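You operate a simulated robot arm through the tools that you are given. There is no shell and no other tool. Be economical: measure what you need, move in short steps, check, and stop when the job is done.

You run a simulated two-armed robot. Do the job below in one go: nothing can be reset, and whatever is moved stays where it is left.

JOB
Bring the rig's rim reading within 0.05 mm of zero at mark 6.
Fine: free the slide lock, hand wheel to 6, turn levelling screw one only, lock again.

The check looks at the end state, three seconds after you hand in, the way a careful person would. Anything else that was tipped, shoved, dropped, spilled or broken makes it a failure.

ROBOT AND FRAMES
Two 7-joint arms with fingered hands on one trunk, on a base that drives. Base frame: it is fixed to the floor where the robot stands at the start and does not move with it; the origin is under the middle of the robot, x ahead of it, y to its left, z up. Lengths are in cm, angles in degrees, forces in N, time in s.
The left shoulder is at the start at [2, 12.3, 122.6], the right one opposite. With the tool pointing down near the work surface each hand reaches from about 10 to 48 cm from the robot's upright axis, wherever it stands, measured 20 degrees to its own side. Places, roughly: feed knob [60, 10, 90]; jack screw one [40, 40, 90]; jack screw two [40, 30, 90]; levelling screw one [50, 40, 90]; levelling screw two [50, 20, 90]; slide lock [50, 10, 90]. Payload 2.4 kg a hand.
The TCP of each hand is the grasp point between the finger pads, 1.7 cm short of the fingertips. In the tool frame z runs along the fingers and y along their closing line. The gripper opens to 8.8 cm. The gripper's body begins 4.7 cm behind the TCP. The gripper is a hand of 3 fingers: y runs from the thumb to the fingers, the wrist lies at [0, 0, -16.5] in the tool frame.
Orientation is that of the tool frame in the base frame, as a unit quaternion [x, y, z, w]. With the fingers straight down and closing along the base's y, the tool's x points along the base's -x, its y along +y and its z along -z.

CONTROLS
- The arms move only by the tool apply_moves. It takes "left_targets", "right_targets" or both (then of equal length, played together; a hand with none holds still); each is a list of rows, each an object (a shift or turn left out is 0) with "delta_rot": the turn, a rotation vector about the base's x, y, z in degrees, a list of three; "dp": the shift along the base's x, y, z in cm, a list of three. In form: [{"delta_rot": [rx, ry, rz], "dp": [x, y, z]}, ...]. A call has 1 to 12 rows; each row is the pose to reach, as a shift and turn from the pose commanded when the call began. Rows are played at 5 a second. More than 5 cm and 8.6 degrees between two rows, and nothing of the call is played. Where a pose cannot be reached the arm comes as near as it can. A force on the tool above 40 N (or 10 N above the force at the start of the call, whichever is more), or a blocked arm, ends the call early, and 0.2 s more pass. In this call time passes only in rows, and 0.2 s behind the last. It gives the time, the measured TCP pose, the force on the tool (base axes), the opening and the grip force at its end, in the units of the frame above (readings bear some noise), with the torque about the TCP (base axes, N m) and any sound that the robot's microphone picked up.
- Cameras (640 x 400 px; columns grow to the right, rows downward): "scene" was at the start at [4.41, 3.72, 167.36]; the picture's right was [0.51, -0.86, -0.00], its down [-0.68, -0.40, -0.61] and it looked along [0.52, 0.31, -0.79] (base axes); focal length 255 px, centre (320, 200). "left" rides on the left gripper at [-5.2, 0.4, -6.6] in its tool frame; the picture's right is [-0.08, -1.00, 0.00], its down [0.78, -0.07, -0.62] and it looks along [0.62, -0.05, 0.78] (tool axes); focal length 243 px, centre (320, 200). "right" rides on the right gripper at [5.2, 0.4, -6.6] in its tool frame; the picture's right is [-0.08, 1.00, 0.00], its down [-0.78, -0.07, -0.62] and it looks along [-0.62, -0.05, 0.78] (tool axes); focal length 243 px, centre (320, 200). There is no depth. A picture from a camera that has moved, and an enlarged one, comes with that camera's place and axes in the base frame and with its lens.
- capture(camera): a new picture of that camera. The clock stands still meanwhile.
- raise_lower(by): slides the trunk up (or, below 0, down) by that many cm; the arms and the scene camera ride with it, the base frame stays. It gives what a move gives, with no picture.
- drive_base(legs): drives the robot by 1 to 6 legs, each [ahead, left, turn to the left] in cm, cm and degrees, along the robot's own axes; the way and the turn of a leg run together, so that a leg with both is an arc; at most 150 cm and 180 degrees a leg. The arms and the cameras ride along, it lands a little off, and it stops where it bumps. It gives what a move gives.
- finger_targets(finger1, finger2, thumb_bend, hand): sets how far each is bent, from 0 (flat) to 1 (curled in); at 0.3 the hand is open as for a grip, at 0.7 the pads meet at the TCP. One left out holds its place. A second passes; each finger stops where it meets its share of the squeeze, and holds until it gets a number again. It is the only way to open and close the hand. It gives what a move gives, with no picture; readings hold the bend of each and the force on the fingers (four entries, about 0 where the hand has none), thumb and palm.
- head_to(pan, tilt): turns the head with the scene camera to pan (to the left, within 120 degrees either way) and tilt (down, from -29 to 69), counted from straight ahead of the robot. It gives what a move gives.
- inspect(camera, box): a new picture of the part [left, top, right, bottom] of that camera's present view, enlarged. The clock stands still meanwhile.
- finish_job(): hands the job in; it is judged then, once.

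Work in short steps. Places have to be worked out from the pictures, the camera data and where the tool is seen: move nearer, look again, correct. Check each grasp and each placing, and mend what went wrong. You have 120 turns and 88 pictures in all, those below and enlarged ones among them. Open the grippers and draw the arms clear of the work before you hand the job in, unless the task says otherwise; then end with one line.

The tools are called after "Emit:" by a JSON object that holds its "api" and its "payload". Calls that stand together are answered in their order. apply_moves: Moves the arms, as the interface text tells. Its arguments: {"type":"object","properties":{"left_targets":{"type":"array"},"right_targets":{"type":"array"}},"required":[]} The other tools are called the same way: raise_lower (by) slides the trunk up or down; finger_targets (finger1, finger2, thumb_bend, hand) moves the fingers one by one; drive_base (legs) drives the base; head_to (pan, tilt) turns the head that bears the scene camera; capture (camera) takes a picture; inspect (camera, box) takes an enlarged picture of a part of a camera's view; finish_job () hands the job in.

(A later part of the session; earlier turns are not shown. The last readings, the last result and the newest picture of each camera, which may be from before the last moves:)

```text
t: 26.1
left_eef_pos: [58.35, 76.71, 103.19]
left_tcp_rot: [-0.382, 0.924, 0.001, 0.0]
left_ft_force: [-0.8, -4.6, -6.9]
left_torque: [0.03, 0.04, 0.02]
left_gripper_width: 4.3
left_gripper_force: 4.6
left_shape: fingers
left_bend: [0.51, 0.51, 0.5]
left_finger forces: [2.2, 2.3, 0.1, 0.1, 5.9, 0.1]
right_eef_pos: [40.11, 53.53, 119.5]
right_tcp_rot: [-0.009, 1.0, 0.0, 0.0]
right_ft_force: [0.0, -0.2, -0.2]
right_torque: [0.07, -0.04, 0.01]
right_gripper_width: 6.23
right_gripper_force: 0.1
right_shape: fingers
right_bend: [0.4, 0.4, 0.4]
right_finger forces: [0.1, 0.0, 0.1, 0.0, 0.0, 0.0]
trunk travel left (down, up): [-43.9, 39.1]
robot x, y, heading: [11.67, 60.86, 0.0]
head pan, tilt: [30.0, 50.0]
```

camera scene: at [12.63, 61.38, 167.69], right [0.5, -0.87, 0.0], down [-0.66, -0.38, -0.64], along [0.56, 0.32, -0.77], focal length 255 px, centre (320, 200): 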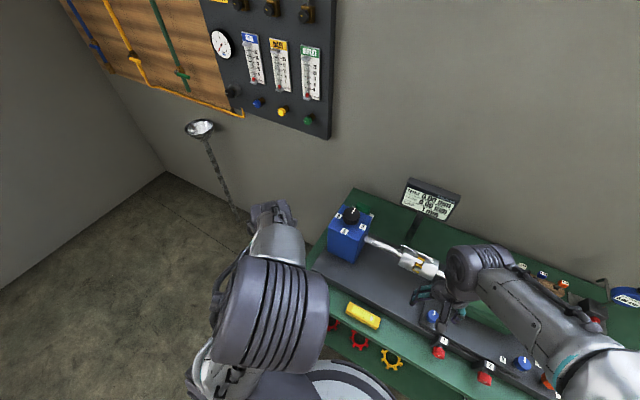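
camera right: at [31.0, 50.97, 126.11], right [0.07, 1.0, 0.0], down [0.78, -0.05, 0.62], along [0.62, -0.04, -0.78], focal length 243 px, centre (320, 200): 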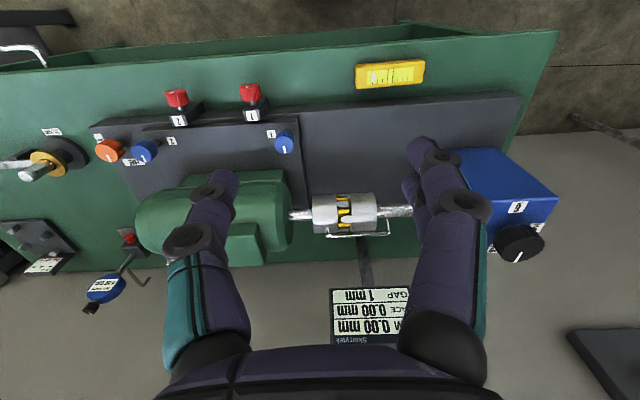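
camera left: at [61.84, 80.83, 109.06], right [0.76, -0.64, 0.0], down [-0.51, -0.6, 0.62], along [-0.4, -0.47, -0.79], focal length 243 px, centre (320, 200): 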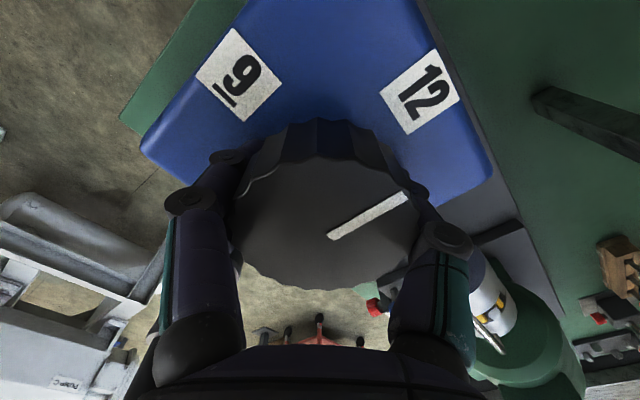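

The fingers now hold evenly with about 5 N. I firm up a little and turn the wheel -90 degrees (12 via 3).

Emit:
{"api": "finger_targets", "payload": {"hand": "left", "finger1": 0.57, "finger2": 0.57, "thumb_bend": 0.57}}

Emit:
{"api": "apply_moves", "payload": {"left_targets": [{"delta_rot": [0, 0, -7.5]}, {"delta_rot": [0, 0, -15]}, {"delta_rot": [0, 0, -22.5]}, {"delta_rot": [0, 0, -30]}, {"delta_rot": [0, 0, -37.5]}, {"delta_rot": [0, 0, -45]}, {"delta_rot": [0, 0, -52.5]}, {"delta_rot": [0, 0, -60]}, {"delta_rot": [0, 0, -67.5]}, {"delta_rot": [0, 0, -75]}, {"delta_rot": [0, 0, -82.5]}, {"delta_rot": [0, 0, -90]}]}}

Emit:
{"api": "capture", "payload": {"camera": "left"}}

```text
t: 27.1
left_eef_pos: [58.34, 76.77, 103.1]
left_tcp_rot: [-0.383, 0.924, 0.0, 0.0]
left_ft_force: [-0.5, -4.5, -6.0]
left_torque: [0.01, 0.02, 0.04]
left_gripper_width: 4.32
left_gripper_force: 6.8
left_shape: fingers
left_bend: [0.51, 0.51, 0.51]
left_finger forces: [2.8, 3.0, 0.0, 0.0, 7.5, 0.1]
right_eef_pos: [40.15, 53.49, 119.61]
right_tcp_rot: [-0.009, 1.0, 0.0, 0.0]
right_ft_force: [-0.3, 0.7, -0.3]
right_torque: [-0.03, -0.01, 0.01]
right_gripper_width: 6.22
right_gripper_force: 0.1
right_shape: fingers
right_bend: [0.4, 0.4, 0.4]
right_finger forces: [0.0, 0.1, 0.1, 0.0, 0.1, 0.1]
trunk travel left (down, up): [-43.9, 39.1]
robot x, y, heading: [11.73, 60.44, 0.0]
head pan, tilt: [30.0, 50.0]
```

```text
t: 29.7
left_eef_pos: [58.47, 76.77, 103.15]
left_tcp_rot: [0.383, 0.924, 0.0, 0.0]
left_ft_force: [1.6, 0.6, -4.7]
left_torque: [-0.02, 0.01, 0.18]
left_gripper_width: 4.35
left_gripper_force: 6.7
left_shape: fingers
left_bend: [0.49, 0.5, 0.52]
left_finger forces: [3.8, 3.7, 0.0, 0.0, 5.5, 0.0]
right_eef_pos: [40.05, 53.55, 119.54]
right_tcp_rot: [-0.008, 1.0, 0.0, 0.0]
right_ft_force: [0.0, 0.2, -0.6]
right_torque: [-0.05, 0.0, 0.02]
right_gripper_width: 6.22
right_gripper_force: 0.1
right_shape: fingers
right_bend: [0.4, 0.4, 0.4]
right_finger forces: [0.0, 0.0, 0.0, 0.1, 0.0, 0.0]
trunk travel left (down, up): [-43.9, 39.1]
robot x, y, heading: [11.55, 60.47, -0.1]
head pan, tilt: [30.0, 50.0]
```

```text
58 pictures are left
camera left: at [62.5, 73.54, 109.65], right [-0.65, -0.76, 0.0], down [-0.6, 0.51, 0.62], along [-0.47, 0.4, -0.78], focal length 243 px, centre (320, 200)
```

left: 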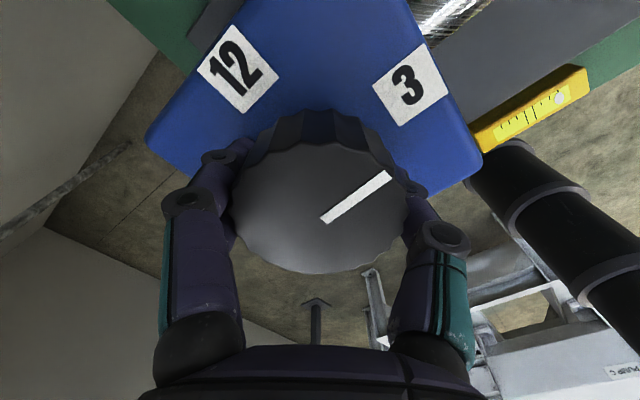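

The wheel is at 3. I open, lift, turn the hand back +90, lower and grip again.

Emit:
{"api": "finger_targets", "payload": {"hand": "left", "finger1": 0.34, "finger2": 0.34, "thumb_bend": 0.34}}

Emit:
{"api": "apply_moves", "payload": {"left_targets": [{"dp": [0, 0, 3]}, {"dp": [0, 0, 4], "delta_rot": [0, 0, 8.5]}, {"dp": [0, 0, 4], "delta_rot": [0, 0, 17]}, {"dp": [0, 0, 4], "delta_rot": [0, 0, 25.5]}, {"dp": [0, 0, 4], "delta_rot": [0, 0, 34]}, {"dp": [0, 0, 4], "delta_rot": [0, 0, 42.5]}, {"dp": [0, 0, 4], "delta_rot": [0, 0, 51]}, {"dp": [0, 0, 4], "delta_rot": [0, 0, 59.5]}, {"dp": [0, 0, 4], "delta_rot": [0, 0, 68]}, {"dp": [0, 0, 4], "delta_rot": [0, 0, 76.5]}, {"dp": [0, 0, 4], "delta_rot": [0, 0, 85]}, {"dp": [0, 0, 3], "delta_rot": [0, 0, 91]}]}}

Emit:
{"api": "apply_moves", "payload": {"left_targets": [{"dp": [-0.1, 0, -1.5]}, {"dp": [-0.1, 0, -3]}]}}

Emit:
{"api": "finger_targets", "payload": {"hand": "left", "finger1": 0.57, "finger2": 0.57, "thumb_bend": 0.57}}

Emit:
{"api": "capture", "payload": {"camera": "left"}}

```text
t: 30.7
left_eef_pos: [58.45, 76.79, 103.32]
left_tcp_rot: [0.383, 0.924, -0.001, 0.0]
left_ft_force: [-1.3, -0.2, 0.1]
left_torque: [0.02, -0.01, -0.02]
left_gripper_width: 7.52
left_gripper_force: 0.0
left_shape: fingers
left_bend: [0.34, 0.34, 0.34]
left_finger forces: [0.0, 0.0, 0.0, 0.0, 0.1, 0.0]
right_eef_pos: [40.02, 53.57, 119.6]
right_tcp_rot: [-0.008, 1.0, 0.0, 0.0]
right_ft_force: [0.6, -0.1, -0.2]
right_torque: [-0.01, 0.01, -0.01]
right_gripper_width: 6.22
right_gripper_force: 0.1
right_shape: fingers
right_bend: [0.4, 0.4, 0.4]
right_finger forces: [0.0, 0.1, 0.0, 0.0, 0.1, 0.0]
trunk travel left (down, up): [-43.9, 39.1]
robot x, y, heading: [11.36, 60.82, 0.1]
head pan, tilt: [30.0, 50.0]
```

```text
t: 33.3
left_eef_pos: [58.31, 76.73, 106.26]
left_tcp_rot: [-0.392, 0.92, 0.0, 0.0]
left_ft_force: [0.0, 0.1, -0.3]
left_torque: [-0.01, 0.01, 0.02]
left_gripper_width: 7.53
left_gripper_force: 0.0
left_shape: fingers
left_bend: [0.34, 0.34, 0.34]
left_finger forces: [0.1, 0.1, 0.0, 0.0, 0.0, 0.0]
right_eef_pos: [40.08, 53.62, 119.58]
right_tcp_rot: [-0.008, 1.0, 0.0, 0.0]
right_ft_force: [0.1, -0.9, 0.0]
right_torque: [0.01, 0.06, -0.04]
right_gripper_width: 6.2
right_gripper_force: 0.0
right_shape: fingers
right_bend: [0.4, 0.4, 0.4]
right_finger forces: [0.1, 0.1, 0.0, 0.0, 0.1, 0.0]
trunk travel left (down, up): [-43.9, 39.1]
robot x, y, heading: [12.05, 60.67, -0.2]
head pan, tilt: [30.0, 50.0]
```

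```text
t: 33.9
left_eef_pos: [58.2, 76.76, 103.06]
left_tcp_rot: [-0.39, 0.921, 0.0, 0.0]
left_ft_force: [-0.4, 0.7, 0.1]
left_torque: [0.0, -0.01, 0.0]
left_gripper_width: 7.56
left_gripper_force: 0.0
left_shape: fingers
left_bend: [0.34, 0.34, 0.34]
left_finger forces: [0.0, 0.1, 0.1, 0.0, 0.0, 0.1]
right_eef_pos: [40.03, 53.63, 119.55]
right_tcp_rot: [-0.008, 1.0, -0.001, 0.0]
right_ft_force: [0.0, -1.5, -0.5]
right_torque: [0.0, -0.02, 0.01]
right_gripper_width: 6.2
right_gripper_force: 0.0
right_shape: fingers
right_bend: [0.4, 0.4, 0.4]
right_finger forces: [0.0, 0.0, 0.1, 0.1, 0.1, 0.0]
trunk travel left (down, up): [-43.9, 39.1]
robot x, y, heading: [11.28, 60.57, -0.2]
head pan, tilt: [30.0, 50.0]
```

```text
t: 34.9
left_eef_pos: [58.22, 76.68, 103.24]
left_tcp_rot: [-0.391, 0.92, 0.0, 0.0]
left_ft_force: [4.0, -3.7, -1.2]
left_torque: [0.01, -0.01, 0.02]
left_gripper_width: 4.36
left_gripper_force: 6.6
left_shape: fingers
left_bend: [0.51, 0.52, 0.51]
left_finger forces: [2.2, 1.9, 0.1, 0.0, 9.0, 0.1]
right_eef_pos: [40.16, 53.47, 119.56]
right_tcp_rot: [-0.009, 1.0, -0.001, 0.0]
right_ft_force: [0.5, -0.6, -0.6]
right_torque: [0.0, 0.0, 0.0]
right_gripper_width: 6.24
right_gripper_force: 0.1
right_shape: fingers
right_bend: [0.4, 0.4, 0.4]
right_finger forces: [0.0, 0.1, 0.0, 0.0, 0.0, 0.1]
trunk travel left (down, up): [-43.9, 39.1]
robot x, y, heading: [11.74, 60.81, 0.0]
head pan, tilt: [30.0, 50.0]
```

```text
57 pictures are left
camera left: at [61.73, 80.96, 109.63], right [0.78, -0.63, 0.0], down [-0.49, -0.61, 0.62], along [-0.39, -0.48, -0.78], focal length 243 px, centre (320, 200)
```

left: 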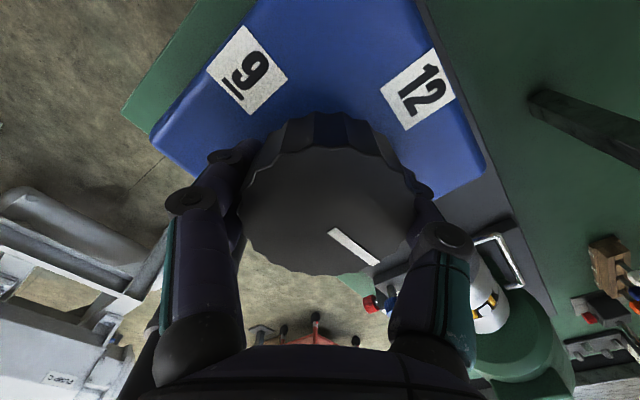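

The pointer is within some degrees of 3. I turn -92 degrees further towards 6 and check.

Emit:
{"api": "apply_moves", "payload": {"left_targets": [{"delta_rot": [0, 0, -8]}, {"delta_rot": [0, 0, -16]}, {"delta_rot": [0, 0, -24]}, {"delta_rot": [0, 0, -32]}, {"delta_rot": [0, 0, -40]}, {"delta_rot": [0, 0, -48]}, {"delta_rot": [0, 0, -56]}, {"delta_rot": [0, 0, -64]}, {"delta_rot": [0, 0, -72]}, {"delta_rot": [0, 0, -80]}, {"delta_rot": [0, 0, -87]}, {"delta_rot": [0, 0, -92]}]}}

Emit:
{"api": "capture", "payload": {"camera": "left"}}

Emit:
{"api": "capture", "payload": {"camera": "scene"}}

```text
t: 37.5
left_eef_pos: [58.24, 76.83, 103.29]
left_tcp_rot: [0.392, 0.92, 0.0, 0.0]
left_ft_force: [-2.3, 4.3, -6.3]
left_torque: [0.02, 0.07, 0.16]
left_gripper_width: 4.28
left_gripper_force: 6.5
left_shape: fingers
left_bend: [0.49, 0.5, 0.52]
left_finger forces: [4.1, 5.0, 0.0, 0.1, 4.7, 0.0]
right_eef_pos: [40.07, 53.6, 119.68]
right_tcp_rot: [-0.009, 1.0, 0.001, 0.0]
right_ft_force: [-0.8, 1.0, 0.4]
right_torque: [0.02, 0.01, -0.02]
right_gripper_width: 6.19
right_gripper_force: 0.1
right_shape: fingers
right_bend: [0.4, 0.4, 0.4]
right_finger forces: [0.0, 0.0, 0.0, 0.1, 0.0, 0.0]
trunk travel left (down, up): [-43.9, 39.1]
robot x, y, heading: [11.71, 60.71, -0.1]
head pan, tilt: [30.0, 50.0]
```

```text
56 pictures are left
camera left: at [62.27, 73.58, 109.7], right [-0.66, -0.75, 0.0], down [-0.59, 0.52, 0.62], along [-0.47, 0.41, -0.78], focal length 243 px, centre (320, 200)
```

left: 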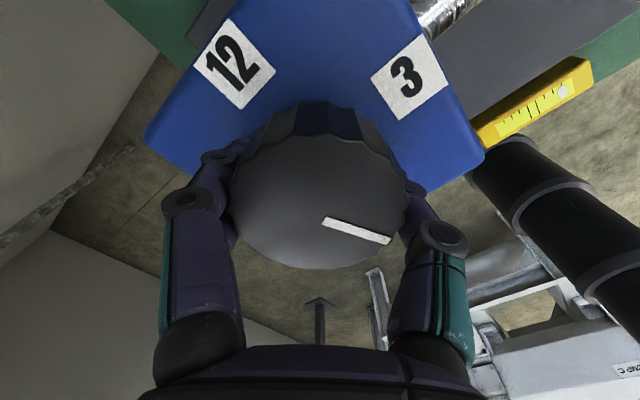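

```text
55 pictures are left
camera scene: at [16.45, 64.46, 167.7], right [0.5, -0.87, 0.0], down [-0.66, -0.38, -0.64], along [0.56, 0.32, -0.77], focal length 255 px, centre (320, 200)
```

scene: 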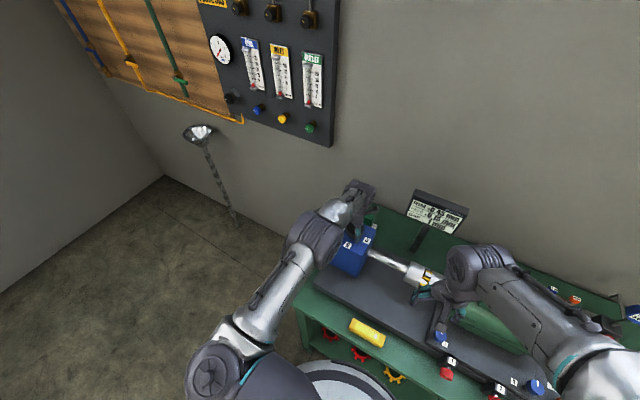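

The wheel lags: the pointer stands near 5. I turn a further -28 degrees in the same grip.

Emit:
{"api": "apply_moves", "payload": {"left_targets": [{"delta_rot": [0, 0, -7]}, {"delta_rot": [0, 0, -14]}, {"delta_rot": [0, 0, -21]}, {"delta_rot": [0, 0, -28]}]}}

Emit:
{"api": "capture", "payload": {"camera": "left"}}

Emit:
{"api": "inspect", "payload": {"camera": "scene", "box": [320, 170, 480, 270]}}

```text
t: 38.5
left_eef_pos: [58.21, 76.76, 103.19]
left_tcp_rot: [0.603, 0.798, -0.001, 0.001]
left_ft_force: [1.0, 9.7, -3.8]
left_torque: [0.11, 0.02, 0.2]
left_gripper_width: 4.28
left_gripper_force: 6.9
left_shape: fingers
left_bend: [0.49, 0.5, 0.53]
left_finger forces: [4.4, 6.2, 0.0, 0.1, 3.9, 0.1]
right_eef_pos: [40.09, 53.68, 119.76]
right_tcp_rot: [-0.009, 1.0, -0.001, 0.0]
right_ft_force: [-0.1, 0.0, -0.4]
right_torque: [0.02, 0.0, -0.04]
right_gripper_width: 6.23
right_gripper_force: 0.0
right_shape: fingers
right_bend: [0.4, 0.4, 0.4]
right_finger forces: [0.0, 0.1, 0.1, 0.1, 0.0, 0.1]
trunk travel left (down, up): [-43.9, 39.1]
robot x, y, heading: [11.89, 60.35, 0.2]
head pan, tilt: [30.0, 50.0]
```

```text
54 pictures are left
camera left: at [60.22, 72.15, 109.67], right [-0.93, -0.35, 0.0], down [-0.28, 0.73, 0.62], along [-0.22, 0.58, -0.78], focal length 243 px, centre (320, 200)
```

left: 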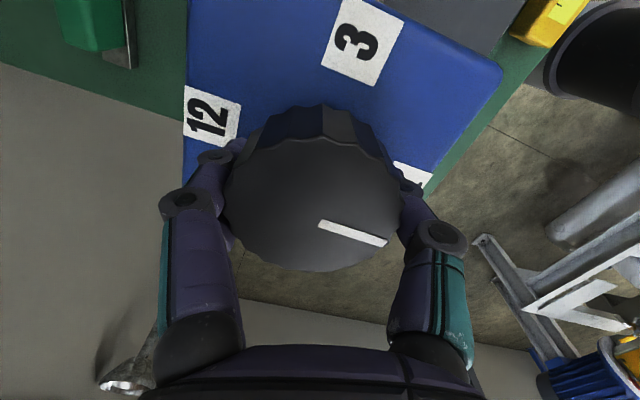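

```text
4.00 times, centred on (400, 220) of scene
camera zoom: at [16.5, 64.58, 167.7], right [0.5, -0.87, 0.0], down [-0.66, -0.38, -0.64], along [0.56, 0.32, -0.77], focal length 1021 px, centre (0, 120)
```

zoom: 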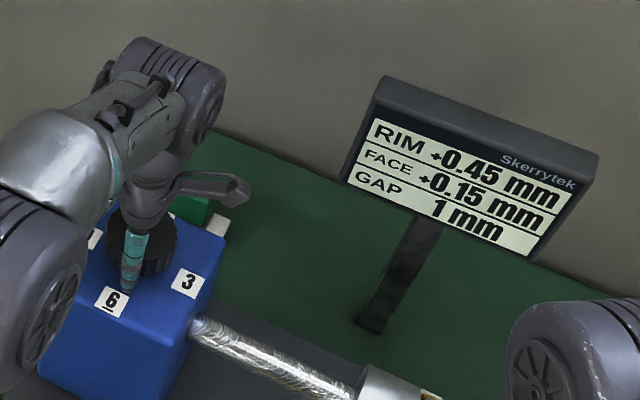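

The pointer is close to 6 and RIM reads +0.45. I release, lift the hand, and look at the wheel squarely.

Emit:
{"api": "finger_targets", "payload": {"hand": "left", "finger1": 0.34, "finger2": 0.34, "thumb_bend": 0.34}}

Emit:
{"api": "apply_moves", "payload": {"left_targets": [{"dp": [0, 0, 4], "delta_rot": [0, 0, 5]}, {"dp": [0, 0, 8], "delta_rot": [0, 0, 13]}, {"dp": [0, 0, 11], "delta_rot": [0, 0, 21]}, {"dp": [0, 0, 13], "delta_rot": [0, 0, 28]}]}}

Emit:
{"api": "inspect", "payload": {"camera": "left", "box": [220, 0, 420, 125]}}

Emit:
{"api": "inspect", "payload": {"camera": "scene", "box": [320, 170, 480, 270]}}

```text
t: 39.5
left_eef_pos: [58.14, 76.78, 103.26]
left_tcp_rot: [0.602, 0.799, 0.0, -0.001]
left_ft_force: [-0.1, 0.4, -0.3]
left_torque: [0.04, -0.02, 0.0]
left_gripper_width: 7.51
left_gripper_force: 0.0
left_shape: fingers
left_bend: [0.34, 0.34, 0.34]
left_finger forces: [0.0, 0.0, 0.0, 0.0, 0.1, 0.0]
right_eef_pos: [40.02, 53.57, 119.42]
right_tcp_rot: [-0.008, 1.0, 0.0, 0.0]
right_ft_force: [-0.3, 0.0, 0.1]
right_torque: [0.0, 0.02, 0.0]
right_gripper_width: 6.23
right_gripper_force: 0.0
right_shape: fingers
right_bend: [0.4, 0.4, 0.4]
right_finger forces: [0.0, 0.1, 0.0, 0.0, 0.0, 0.1]
trunk travel left (down, up): [-43.9, 39.1]
robot x, y, heading: [11.54, 60.46, -0.1]
head pan, tilt: [30.0, 50.0]
```

```text
t: 40.5
left_eef_pos: [58.27, 76.72, 116.35]
left_tcp_rot: [0.389, 0.921, 0.0, 0.001]
left_ft_force: [0.9, 0.7, 0.5]
left_torque: [-0.02, 0.03, -0.01]
left_gripper_width: 7.55
left_gripper_force: 0.1
left_shape: fingers
left_bend: [0.34, 0.34, 0.34]
left_finger forces: [0.0, 0.0, 0.0, 0.0, 0.0, 0.0]
right_eef_pos: [39.99, 53.51, 119.61]
right_tcp_rot: [-0.009, 1.0, 0.0, 0.0]
right_ft_force: [-0.1, -0.8, 0.0]
right_torque: [-0.01, 0.06, 0.01]
right_gripper_width: 6.21
right_gripper_force: 0.1
right_shape: fingers
right_bend: [0.4, 0.4, 0.4]
right_finger forces: [0.1, 0.0, 0.1, 0.0, 0.0, 0.1]
trunk travel left (down, up): [-43.9, 39.1]
robot x, y, heading: [11.87, 60.32, -0.5]
head pan, tilt: [30.0, 50.0]
```

```text
3.20 times, centred on (320, 62) of left
camera zoom: at [62.33, 73.4, 122.83], right [-0.66, -0.76, 0.0], down [-0.59, 0.51, 0.62], along [-0.47, 0.41, -0.78], focal length 776 px, centre (320, 640)
```

zoom: 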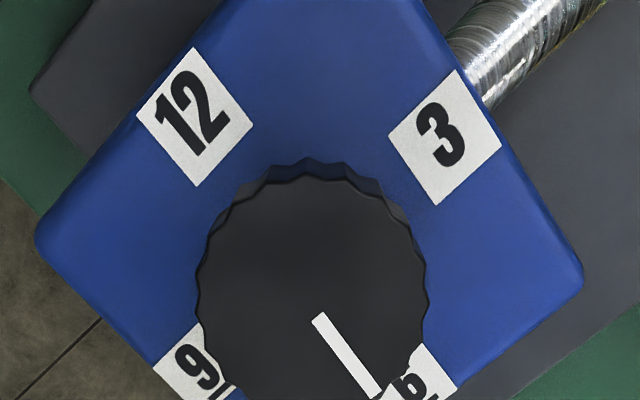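

```text
4.00 times, centred on (400, 220) of scene
camera zoom: at [16.43, 64.32, 167.7], right [0.5, -0.87, 0.0], down [-0.66, -0.38, -0.64], along [0.56, 0.32, -0.77], focal length 1021 px, centre (0, 120)
```

zoom: 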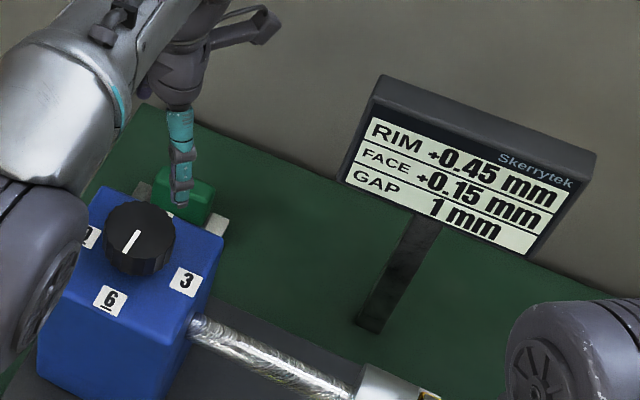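

The wheel sits at 6 with RIM +0.45. Levelling screw one can be reached by the right hand from here; I bring it above [47.8, 44.7] and look.

Emit:
{"api": "apply_moves", "payload": {"right_targets": [{"dp": [2.5, -3, -2]}, {"dp": [5, -6, -4]}, {"dp": [7.8, -8.9, -6]}, {"dp": [7.8, -8.9, -10]}, {"dp": [7.8, -8.9, -14]}, {"dp": [7.8, -8.9, -17]}]}}

Emit:
{"api": "capture", "payload": {"camera": "right"}}

Emit:
{"api": "inspect", "payload": {"camera": "scene", "box": [340, 170, 580, 320]}}

```text
t: 41.9
left_eef_pos: [58.35, 76.63, 116.31]
left_tcp_rot: [0.391, 0.921, 0.0, 0.0]
left_ft_force: [-0.5, 0.7, -0.5]
left_torque: [-0.02, 0.03, 0.01]
left_gripper_width: 7.52
left_gripper_force: 0.1
left_shape: fingers
left_bend: [0.34, 0.34, 0.34]
left_finger forces: [0.1, 0.0, 0.0, 0.0, 0.0, 0.0]
right_eef_pos: [47.72, 44.49, 102.64]
right_tcp_rot: [-0.009, 1.0, 0.0, 0.0]
right_ft_force: [-0.2, 0.7, -0.1]
right_torque: [-0.02, -0.02, -0.01]
right_gripper_width: 6.22
right_gripper_force: 0.0
right_shape: fingers
right_bend: [0.4, 0.4, 0.4]
right_finger forces: [0.0, 0.0, 0.1, 0.1, 0.0, 0.0]
trunk travel left (down, up): [-43.9, 39.1]
robot x, y, heading: [11.92, 60.47, 0.2]
head pan, tilt: [30.0, 50.0]
```

```text
50 pictures are left
camera right: at [42.59, 44.82, 109.13], right [0.07, 1.0, 0.0], down [0.78, -0.05, 0.62], along [0.62, -0.04, -0.78], focal length 243 px, centre (320, 200)
```

right: 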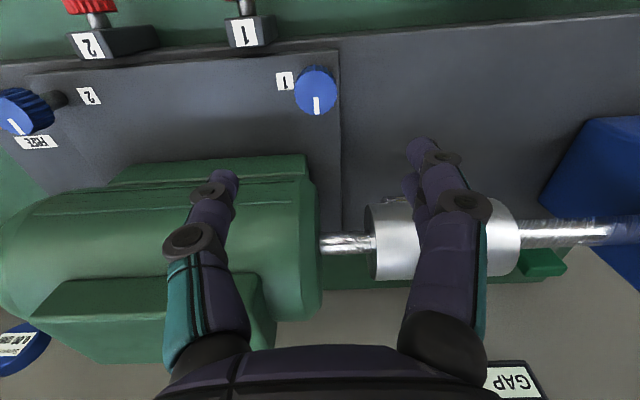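

```text
2.67 times, centred on (460, 245) of scene
camera zoom: at [16.45, 64.32, 167.7], right [0.5, -0.87, 0.0], down [-0.66, -0.38, -0.64], along [0.56, 0.32, -0.77], focal length 681 px, centre (-53, 80)
```

zoom: 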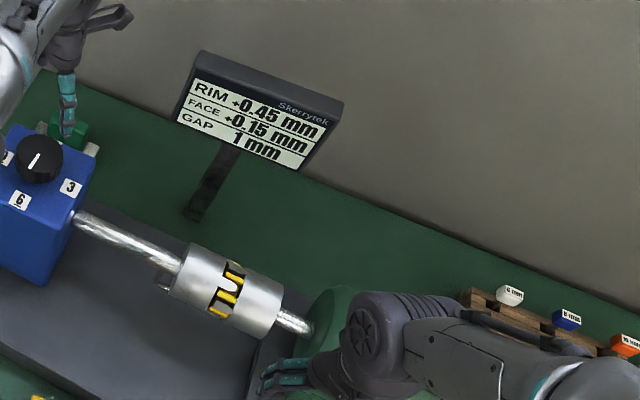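

Screw one is at [47.5, 44.3, 90], straight below. The motor sits close on its far side, so I check the clearance in an enlarged view.

Emit:
{"api": "inspect", "payload": {"camera": "right", "box": [180, 50, 420, 200]}}

```text
2.67 times, centred on (300, 125) of right
camera zoom: at [42.59, 44.82, 109.13], right [0.07, 1.0, 0.0], down [0.78, -0.05, 0.62], along [0.62, -0.04, -0.78], focal length 647 px, centre (373, 400)
```

zoom: 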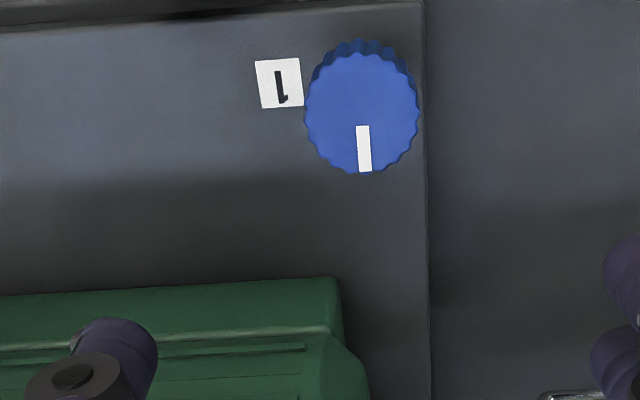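

The motor's nearest part is a foot beyond x = 53, so the path is clear. I lower the right hand to TCP 89.4 around screw one.

Emit:
{"api": "apply_moves", "payload": {"right_targets": [{"dp": [-0.2, -0.2, -4]}, {"dp": [-0.2, -0.2, -8]}, {"dp": [-0.2, -0.2, -11]}, {"dp": [-0.2, -0.2, -13.2]}]}}

Emit:
{"api": "capture", "payload": {"camera": "right"}}

```text
t: 42.9
left_eef_pos: [58.25, 76.64, 116.31]
left_tcp_rot: [0.39, 0.921, 0.0, 0.0]
left_ft_force: [0.3, -0.2, -0.7]
left_torque: [0.03, 0.04, 0.0]
left_gripper_width: 7.53
left_gripper_force: 0.0
left_shape: fingers
left_bend: [0.34, 0.34, 0.34]
left_finger forces: [0.0, 0.1, 0.0, 0.0, 0.0, 0.1]
right_eef_pos: [47.64, 44.4, 89.43]
right_tcp_rot: [-0.008, 1.0, 0.0, 0.0]
right_ft_force: [-0.5, 0.0, -0.9]
right_torque: [0.03, 0.0, 0.01]
right_gripper_width: 6.21
right_gripper_force: 0.0
right_shape: fingers
right_bend: [0.4, 0.4, 0.4]
right_finger forces: [0.0, 0.1, 0.0, 0.0, 0.1, 0.0]
trunk travel left (down, up): [-43.9, 39.1]
robot x, y, heading: [12.23, 60.61, -0.2]
head pan, tilt: [30.0, 50.0]
```

```text
47 pictures are left
camera right: at [42.47, 44.78, 95.94], right [0.07, 1.0, 0.0], down [0.78, -0.05, 0.62], along [0.62, -0.04, -0.78], focal length 243 px, centre (320, 200)
```

right: 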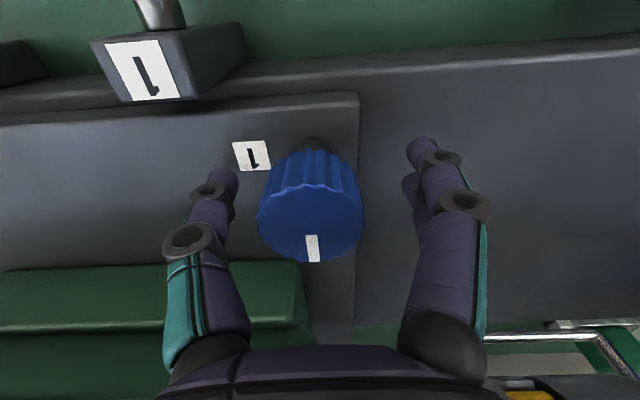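

It is nearly centred; I shift -0.25 in y, close to a firm grip, and turn +20 degrees as a first trial.

Emit:
{"api": "apply_moves", "payload": {"right_targets": [{"dp": [-0.1, -0.2, 0.2]}]}}

Emit:
{"api": "finger_targets", "payload": {"hand": "right", "finger1": 0.68, "finger2": 0.68, "thumb_bend": 0.68}}

Emit:
{"api": "inspect", "payload": {"camera": "scene", "box": [390, 180, 480, 236]}}

Emit:
{"api": "apply_moves", "payload": {"right_targets": [{"delta_rot": [0, 0, 7]}, {"delta_rot": [0, 0, 14]}, {"delta_rot": [0, 0, 20]}]}}

Emit:
{"api": "inspect", "payload": {"camera": "scene", "box": [390, 180, 480, 236]}}

```text
t: 43.3
left_eef_pos: [58.29, 76.77, 116.19]
left_tcp_rot: [0.391, 0.92, 0.001, 0.0]
left_ft_force: [-0.2, 0.1, 1.0]
left_torque: [-0.02, -0.01, 0.04]
left_gripper_width: 7.54
left_gripper_force: 0.1
left_shape: fingers
left_bend: [0.34, 0.34, 0.34]
left_finger forces: [0.0, 0.0, 0.0, 0.1, 0.0, 0.0]
right_eef_pos: [47.55, 44.3, 89.55]
right_tcp_rot: [-0.009, 1.0, 0.0, -0.001]
right_ft_force: [-0.4, 0.4, -0.2]
right_torque: [-0.02, -0.02, -0.01]
right_gripper_width: 6.22
right_gripper_force: 0.0
right_shape: fingers
right_bend: [0.4, 0.4, 0.4]
right_finger forces: [0.1, 0.0, 0.0, 0.0, 0.0, 0.0]
trunk travel left (down, up): [-43.9, 39.1]
robot x, y, heading: [11.66, 60.56, -0.1]
head pan, tilt: [30.0, 50.0]
```

```text
t: 44.3
left_eef_pos: [58.24, 76.63, 116.34]
left_tcp_rot: [0.391, 0.92, 0.0, 0.0]
left_ft_force: [0.6, -0.3, 0.7]
left_torque: [-0.02, 0.0, 0.02]
left_gripper_width: 7.55
left_gripper_force: 0.0
left_shape: fingers
left_bend: [0.34, 0.34, 0.34]
left_finger forces: [0.0, 0.0, 0.0, 0.0, 0.1, 0.0]
right_eef_pos: [47.54, 44.17, 89.54]
right_tcp_rot: [-0.009, 1.0, 0.0, 0.0]
right_ft_force: [0.7, -2.9, -4.4]
right_torque: [0.02, -0.02, -0.01]
right_gripper_width: 1.34
right_gripper_force: 4.9
right_shape: fingers
right_bend: [0.64, 0.65, 0.64]
right_finger forces: [2.0, 1.4, 0.1, 0.0, 6.4, 0.0]
trunk travel left (down, up): [-43.9, 39.1]
robot x, y, heading: [11.87, 60.7, 0.0]
head pan, tilt: [30.0, 50.0]
```

```text
7.11 times, centred on (435, 208) of scene
camera zoom: at [16.48, 64.24, 167.7], right [0.5, -0.87, 0.0], down [-0.66, -0.38, -0.64], along [0.56, 0.32, -0.77], focal length 1815 px, centre (-498, 143)
```

zoom: 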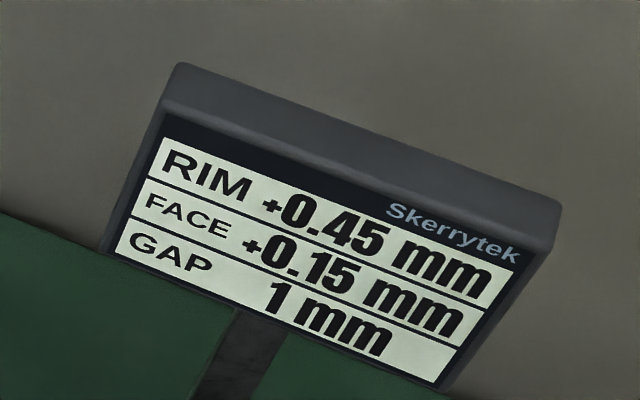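

```text
t: 45.1
left_eef_pos: [58.27, 76.59, 116.35]
left_tcp_rot: [0.391, 0.921, 0.0, 0.0]
left_ft_force: [0.2, -0.5, -0.5]
left_torque: [0.0, 0.01, 0.02]
left_gripper_width: 7.55
left_gripper_force: 0.1
left_shape: fingers
left_bend: [0.34, 0.34, 0.34]
left_finger forces: [0.0, 0.1, 0.0, 0.0, 0.0, 0.0]
right_eef_pos: [47.51, 44.29, 89.55]
right_tcp_rot: [-0.184, 0.983, 0.0, -0.001]
right_ft_force: [-1.4, -0.6, -4.7]
right_torque: [0.04, -0.01, -0.04]
right_gripper_width: 1.36
right_gripper_force: 4.5
right_shape: fingers
right_bend: [0.64, 0.65, 0.64]
right_finger forces: [2.8, 2.0, 0.1, 0.0, 4.4, 0.0]
trunk travel left (down, up): [-43.9, 39.1]
robot x, y, heading: [11.63, 60.65, -0.2]
head pan, tilt: [30.0, 50.0]
```

```text
7.11 times, centred on (435, 208) of scene
camera zoom: at [16.45, 64.28, 167.7], right [0.5, -0.87, 0.0], down [-0.66, -0.38, -0.64], along [0.56, 0.32, -0.77], focal length 1815 px, centre (-498, 143)
```

zoom: 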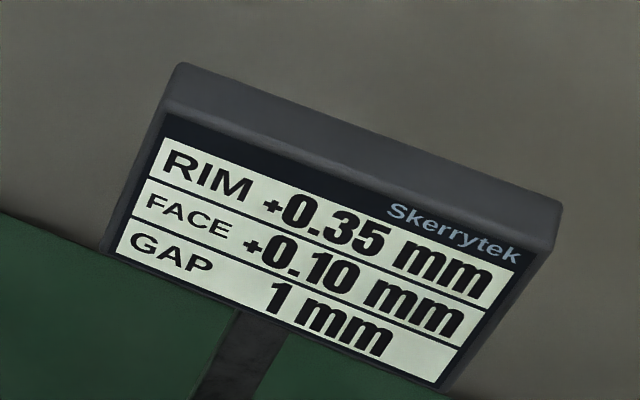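

+20 degrees took RIM from +0.45 to +0.35, so about 70 more are needed in the same sense. I turn +30 now.

Emit:
{"api": "apply_moves", "payload": {"right_targets": [{"delta_rot": [0, 0, 6]}, {"delta_rot": [0, 0, 12]}, {"delta_rot": [0, 0, 18]}, {"delta_rot": [0, 0, 24]}, {"delta_rot": [0, 0, 30]}]}}

Emit:
{"api": "inspect", "payload": {"camera": "scene", "box": [390, 180, 480, 236]}}

Emit:
{"api": "capture", "payload": {"camera": "right"}}

```text
t: 46.3
left_eef_pos: [58.16, 76.68, 116.19]
left_tcp_rot: [0.39, 0.921, 0.0, 0.001]
left_ft_force: [1.0, 0.0, 0.0]
left_torque: [-0.03, -0.02, -0.03]
left_gripper_width: 7.53
left_gripper_force: 0.0
left_shape: fingers
left_bend: [0.34, 0.34, 0.34]
left_finger forces: [0.0, 0.0, 0.0, 0.1, 0.1, 0.1]
right_eef_pos: [47.66, 44.41, 89.63]
right_tcp_rot: [-0.431, 0.902, 0.0, 0.0]
right_ft_force: [-0.4, 1.7, -4.1]
right_torque: [0.0, -0.02, -0.08]
right_gripper_width: 1.34
right_gripper_force: 4.6
right_shape: fingers
right_bend: [0.64, 0.65, 0.65]
right_finger forces: [2.8, 2.4, 0.0, 0.1, 4.1, 0.1]
trunk travel left (down, up): [-43.9, 39.1]
robot x, y, heading: [11.71, 60.68, 0.4]
head pan, tilt: [30.0, 50.0]
```

```text
7.11 times, centred on (435, 208) of scene
camera zoom: at [16.47, 64.33, 167.7], right [0.5, -0.87, 0.0], down [-0.66, -0.38, -0.64], along [0.56, 0.32, -0.77], focal length 1815 px, centre (-498, 143)
```

zoom: 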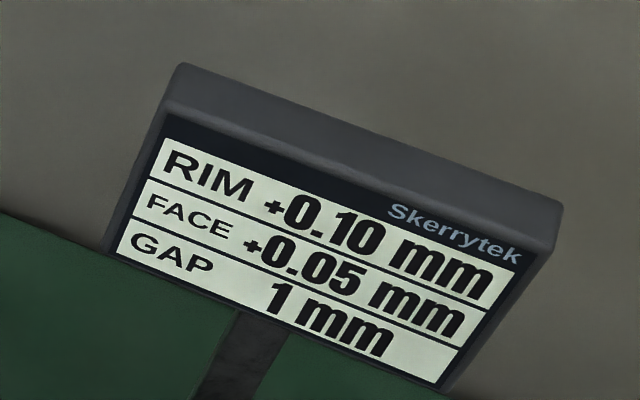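

```text
43 pictures are left
camera right: at [44.01, 40.49, 96.14], right [-0.72, 0.69, 0.0], down [0.54, 0.57, 0.62], along [0.43, 0.45, -0.78], focal length 243 px, centre (320, 200)
```

right: 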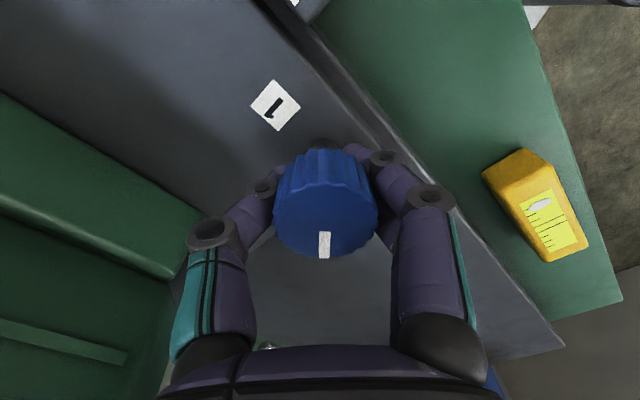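

RIM is now +0.10. About 12 degrees remain, so I turn +8 and look.

Emit:
{"api": "apply_moves", "payload": {"right_targets": [{"delta_rot": [0, 0, 4]}, {"delta_rot": [0, 0, 8]}]}}

Emit:
{"api": "inspect", "payload": {"camera": "scene", "box": [390, 180, 480, 236]}}

```text
t: 46.9
left_eef_pos: [58.23, 76.8, 116.4]
left_tcp_rot: [0.391, 0.921, 0.0, 0.0]
left_ft_force: [-0.3, -0.1, -0.1]
left_torque: [0.01, -0.01, 0.02]
left_gripper_width: 7.56
left_gripper_force: 0.0
left_shape: fingers
left_bend: [0.34, 0.34, 0.34]
left_finger forces: [0.0, 0.1, 0.1, 0.0, 0.0, 0.1]
right_eef_pos: [47.54, 44.22, 89.53]
right_tcp_rot: [-0.493, 0.87, 0.001, 0.0]
right_ft_force: [0.8, 3.2, -5.0]
right_torque: [0.04, 0.0, -0.07]
right_gripper_width: 1.33
right_gripper_force: 4.9
right_shape: fingers
right_bend: [0.64, 0.65, 0.65]
right_finger forces: [2.9, 2.8, 0.0, 0.0, 4.0, 0.0]
trunk travel left (down, up): [-43.9, 39.1]
robot x, y, heading: [11.69, 60.41, -0.3]
head pan, tilt: [30.0, 50.0]
```

```text
7.11 times, centred on (435, 208) of scene
camera zoom: at [16.48, 64.36, 167.7], right [0.5, -0.87, 0.0], down [-0.66, -0.38, -0.64], along [0.56, 0.32, -0.77], focal length 1815 px, centre (-498, 143)
```

zoom: 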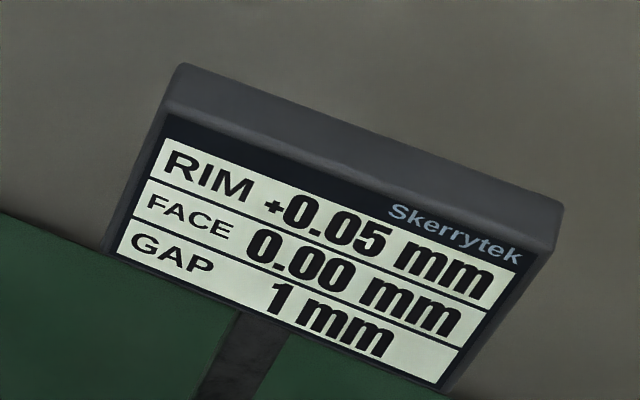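

RIM is +0.05; I turn another +4 degrees.

Emit:
{"api": "apply_moves", "payload": {"right_targets": [{"delta_rot": [0, 0, 4]}]}}

Emit:
{"api": "inspect", "payload": {"camera": "scene", "box": [390, 180, 480, 236]}}

```text
t: 47.3
left_eef_pos: [58.26, 76.68, 116.27]
left_tcp_rot: [0.391, 0.92, 0.0, 0.0]
left_ft_force: [0.2, -0.5, 0.6]
left_torque: [-0.02, 0.01, 0.01]
left_gripper_width: 7.55
left_gripper_force: 0.3
left_shape: fingers
left_bend: [0.34, 0.34, 0.34]
left_finger forces: [0.0, 0.0, 0.1, 0.1, 0.0, 0.0]
right_eef_pos: [47.54, 44.3, 89.56]
right_tcp_rot: [-0.523, 0.852, 0.0, 0.0]
right_ft_force: [0.0, 3.8, -5.3]
right_torque: [0.02, -0.01, -0.07]
right_gripper_width: 1.35
right_gripper_force: 5.6
right_shape: fingers
right_bend: [0.63, 0.65, 0.65]
right_finger forces: [3.1, 3.1, 0.1, 0.1, 4.2, 0.2]
trunk travel left (down, up): [-43.9, 39.1]
robot x, y, heading: [11.55, 60.63, -0.0]
head pan, tilt: [30.0, 50.0]
```

```text
7.11 times, centred on (435, 208) of scene
camera zoom: at [16.48, 64.35, 167.7], right [0.5, -0.87, 0.0], down [-0.66, -0.38, -0.64], along [0.56, 0.32, -0.77], focal length 1815 px, centre (-498, 143)
```

zoom: 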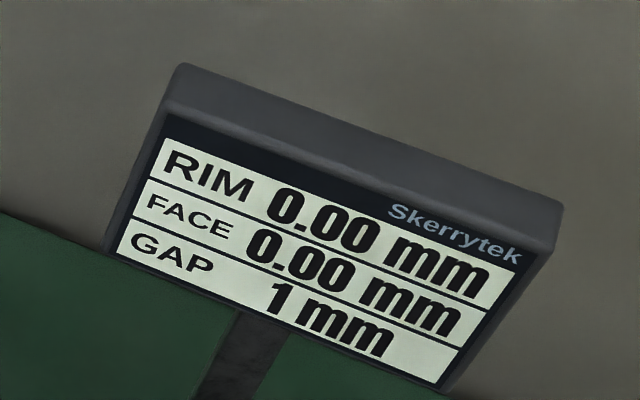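

RIM reads 0.00. I add 1 degree to sit nearer the middle of that step, then release and recheck.

Emit:
{"api": "apply_moves", "payload": {"right_targets": [{"delta_rot": [0, 0, 1]}]}}

Emit:
{"api": "finger_targets", "payload": {"hand": "right", "finger1": 0.42, "finger2": 0.42, "thumb_bend": 0.42}}

Emit:
{"api": "apply_moves", "payload": {"right_targets": [{"dp": [0, 0, 3]}, {"dp": [0, 0, 7]}, {"dp": [0, 0, 11], "delta_rot": [0, 0, -7]}, {"dp": [-3, 0, 15], "delta_rot": [0, 0, -15]}, {"dp": [-6, 0, 19], "delta_rot": [0, 0, -23]}, {"dp": [-9, 0, 23], "delta_rot": [0, 0, -31]}, {"dp": [-11, 0, 26], "delta_rot": [0, 0, -39]}, {"dp": [-13, 0, 27], "delta_rot": [0, 0, -47]}, {"dp": [-13, 0, 27], "delta_rot": [0, 0, -55]}, {"dp": [-13, 0, 27], "delta_rot": [0, 0, -62]}]}}

Emit:
{"api": "inspect", "payload": {"camera": "scene", "box": [320, 160, 560, 310]}}

```text
t: 47.7
left_eef_pos: [58.3, 76.65, 116.32]
left_tcp_rot: [0.391, 0.921, 0.0, -0.001]
left_ft_force: [0.4, 0.8, -0.5]
left_torque: [0.01, 0.01, 0.0]
left_gripper_width: 7.54
left_gripper_force: 0.0
left_shape: fingers
left_bend: [0.34, 0.34, 0.34]
left_finger forces: [0.0, 0.0, 0.0, 0.1, 0.1, 0.0]
right_eef_pos: [47.62, 44.21, 89.55]
right_tcp_rot: [-0.53, 0.848, 0.0, 0.0]
right_ft_force: [0.1, 2.1, -3.9]
right_torque: [0.0, -0.02, -0.02]
right_gripper_width: 1.35
right_gripper_force: 4.5
right_shape: fingers
right_bend: [0.64, 0.65, 0.65]
right_finger forces: [2.7, 2.6, 0.1, 0.0, 3.9, 0.0]
trunk travel left (down, up): [-43.9, 39.1]
robot x, y, heading: [11.49, 60.58, -0.0]
head pan, tilt: [30.0, 50.0]
```

```text
t: 48.7
left_eef_pos: [58.31, 76.63, 116.31]
left_tcp_rot: [0.391, 0.92, 0.0, 0.0]
left_ft_force: [-0.4, -0.4, 0.4]
left_torque: [0.01, -0.02, -0.02]
left_gripper_width: 7.53
left_gripper_force: 0.1
left_shape: fingers
left_bend: [0.34, 0.34, 0.34]
left_finger forces: [0.1, 0.1, 0.0, 0.1, 0.0, 0.0]
right_eef_pos: [47.61, 44.21, 89.49]
right_tcp_rot: [-0.53, 0.848, 0.0, 0.0]
right_ft_force: [-0.1, -0.5, -0.1]
right_torque: [0.01, 0.01, -0.01]
right_gripper_width: 5.79
right_gripper_force: 0.0
right_shape: fingers
right_bend: [0.42, 0.42, 0.42]
right_finger forces: [0.1, 0.1, 0.1, 0.0, 0.1, 0.0]
trunk travel left (down, up): [-43.9, 39.1]
robot x, y, heading: [11.99, 60.7, -0.3]
head pan, tilt: [30.0, 50.0]
```

```text
t: 50.9
left_eef_pos: [58.23, 76.55, 116.35]
left_tcp_rot: [0.391, 0.921, -0.001, 0.0]
left_ft_force: [-0.4, 0.2, 0.8]
left_torque: [0.02, 0.0, 0.0]
left_gripper_width: 7.57
left_gripper_force: 0.0
left_shape: fingers
left_bend: [0.34, 0.34, 0.34]
left_finger forces: [0.0, 0.0, 0.0, 0.0, 0.0, 0.0]
right_eef_pos: [34.44, 44.16, 116.57]
right_tcp_rot: [-0.017, 1.0, 0.0, 0.0]
right_ft_force: [0.3, 0.2, 0.9]
right_torque: [0.03, -0.02, 0.01]
right_gripper_width: 5.78
right_gripper_force: 0.1
right_shape: fingers
right_bend: [0.42, 0.42, 0.42]
right_finger forces: [0.0, 0.1, 0.1, 0.0, 0.1, 0.1]
trunk travel left (down, up): [-43.9, 39.1]
robot x, y, heading: [11.54, 60.14, -0.1]
head pan, tilt: [30.0, 50.0]
```

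```text
2.67 times, centred on (440, 235) of scene
camera zoom: at [16.42, 64.25, 167.71], right [0.5, -0.87, 0.0], down [-0.66, -0.38, -0.64], along [0.56, 0.32, -0.77], focal length 681 px, centre (0, 107)
```

zoom: 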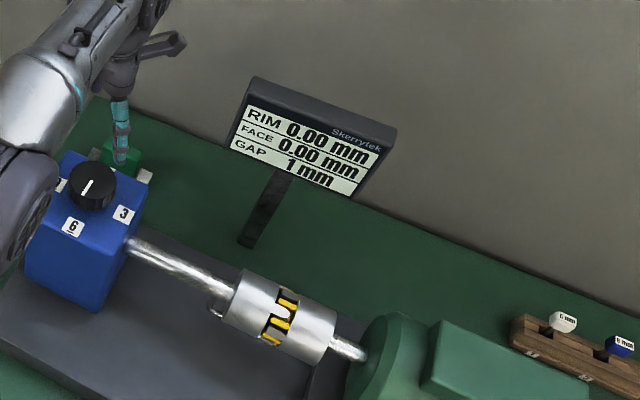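

RIM and FACE both hold at 0.00. I pull the left hand back and drive to the lock.

Emit:
{"api": "apply_moves", "payload": {"left_targets": [{"dp": [-4, 1, 1], "delta_rot": [0, 0, 7.5]}, {"dp": [-8, 2, 1], "delta_rot": [0, 0, 15]}, {"dp": [-12, 3.5, 1], "delta_rot": [0, 0, 22.5]}, {"dp": [-16, 5, 1], "delta_rot": [0, 0, 30]}, {"dp": [-20, 6.5, 1], "delta_rot": [0, 0, 38]}, {"dp": [-24, 7.5, 1], "delta_rot": [0, 0, 46]}]}}

Emit:
{"api": "drive_base", "payload": {"legs": [[-4, -32, 0]]}}

Emit:
{"api": "capture", "payload": {"camera": "right"}}

```text
t: 52.3
left_eef_pos: [33.94, 84.13, 117.37]
left_tcp_rot: [-0.002, 1.0, 0.0, 0.001]
left_ft_force: [0.4, -0.3, 0.0]
left_torque: [0.0, 0.01, 0.01]
left_gripper_width: 7.56
left_gripper_force: 0.0
left_shape: fingers
left_bend: [0.34, 0.34, 0.34]
left_finger forces: [0.0, 0.0, 0.0, 0.0, 0.1, 0.1]
right_eef_pos: [34.48, 44.16, 116.6]
right_tcp_rot: [-0.017, 1.0, 0.001, -0.001]
right_ft_force: [0.5, -0.3, 0.4]
right_torque: [0.0, 0.0, 0.04]
right_gripper_width: 5.74
right_gripper_force: 0.0
right_shape: fingers
right_bend: [0.42, 0.42, 0.42]
right_finger forces: [0.0, 0.0, 0.1, 0.1, 0.0, 0.0]
trunk travel left (down, up): [-43.9, 39.1]
robot x, y, heading: [11.73, 60.47, -0.0]
head pan, tilt: [30.0, 50.0]
```

```text
t: 54.4
left_eef_pos: [29.94, 52.62, 117.3]
left_tcp_rot: [-0.002, 1.0, 0.0, 0.0]
left_ft_force: [-0.2, -0.2, 0.7]
left_torque: [0.0, -0.01, -0.02]
left_gripper_width: 7.58
left_gripper_force: 0.1
left_shape: fingers
left_bend: [0.34, 0.34, 0.34]
left_finger forces: [0.0, 0.0, 0.0, 0.0, 0.0, 0.0]
right_eef_pos: [30.67, 12.48, 116.49]
right_tcp_rot: [-0.019, 1.0, -0.001, 0.0]
right_ft_force: [0.3, 0.6, 0.0]
right_torque: [-0.02, 0.01, 0.0]
right_gripper_width: 5.79
right_gripper_force: 0.1
right_shape: fingers
right_bend: [0.42, 0.42, 0.42]
right_finger forces: [0.0, 0.1, 0.0, 0.1, 0.1, 0.0]
trunk travel left (down, up): [-43.9, 39.1]
robot x, y, heading: [8.15, 28.41, 0.3]
head pan, tilt: [30.0, 50.0]
```

```text
39 pictures are left
camera right: at [25.47, 12.67, 123.14], right [0.04, 1.0, 0.0], down [0.78, -0.04, 0.62], along [0.62, -0.03, -0.78], focal length 243 px, centre (320, 200)
```

right: 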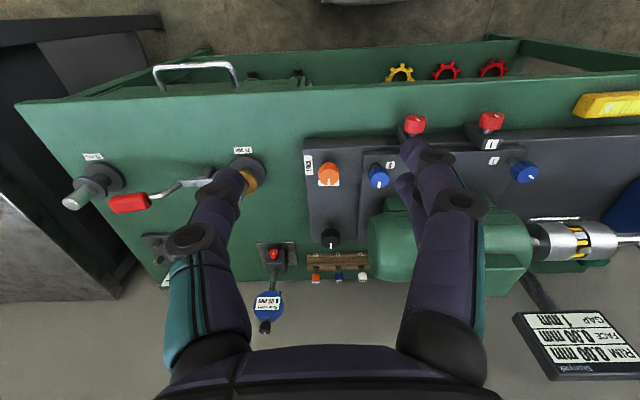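

I bring the right hand over the lock with yaw +45 and check its position.

Emit:
{"api": "apply_moves", "payload": {"right_targets": [{"dp": [4, 0.2, 0], "delta_rot": [0, 0, 7]}, {"dp": [8, 0.4, 0], "delta_rot": [0, 0, 14]}, {"dp": [12, 0.7, 0], "delta_rot": [0, 0, 21]}, {"dp": [16.9, 1, 0], "delta_rot": [0, 0, 28]}, {"dp": [16.9, 1, -4], "delta_rot": [0, 0, 35]}, {"dp": [16.9, 1, -8], "delta_rot": [0, 0, 42.7]}, {"dp": [16.9, 1, -12], "delta_rot": [0, 0, 42.7]}, {"dp": [16.9, 1, -16], "delta_rot": [0, 0, 42.7]}]}}

Emit:
{"api": "capture", "payload": {"camera": "right"}}

```text
t: 56.2
left_eef_pos: [30.2, 52.62, 117.29]
left_tcp_rot: [-0.002, 1.0, 0.0, -0.001]
left_ft_force: [-0.3, 0.2, 0.4]
left_torque: [-0.02, -0.01, -0.01]
left_gripper_width: 7.55
left_gripper_force: 0.0
left_shape: fingers
left_bend: [0.34, 0.34, 0.34]
left_finger forces: [0.1, 0.0, 0.1, 0.0, 0.0, 0.0]
right_eef_pos: [47.5, 13.47, 100.4]
right_tcp_rot: [-0.384, 0.923, 0.0, 0.0]
right_ft_force: [-0.3, 0.8, 0.1]
right_torque: [0.0, -0.01, -0.02]
right_gripper_width: 5.77
right_gripper_force: 0.1
right_shape: fingers
right_bend: [0.42, 0.42, 0.42]
right_finger forces: [0.0, 0.0, 0.1, 0.1, 0.0, 0.0]
trunk travel left (down, up): [-43.9, 39.1]
robot x, y, heading: [7.27, 28.85, 0.3]
head pan, tilt: [30.0, 50.0]
```

```text
38 pictures are left
camera right: at [43.62, 10.05, 107.02], right [-0.65, 0.76, 0.0], down [0.6, 0.51, 0.62], along [0.47, 0.4, -0.78], focal length 243 px, centre (320, 200)
```

right: 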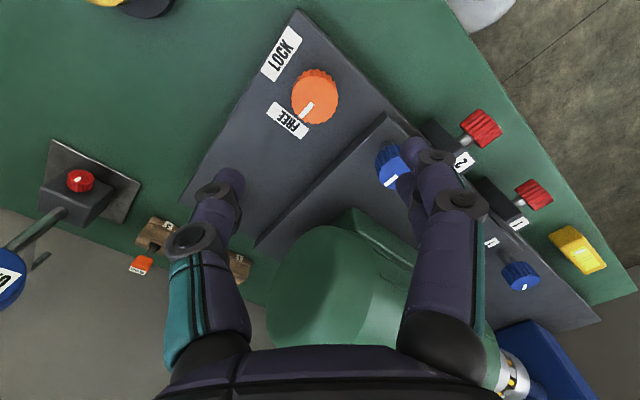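

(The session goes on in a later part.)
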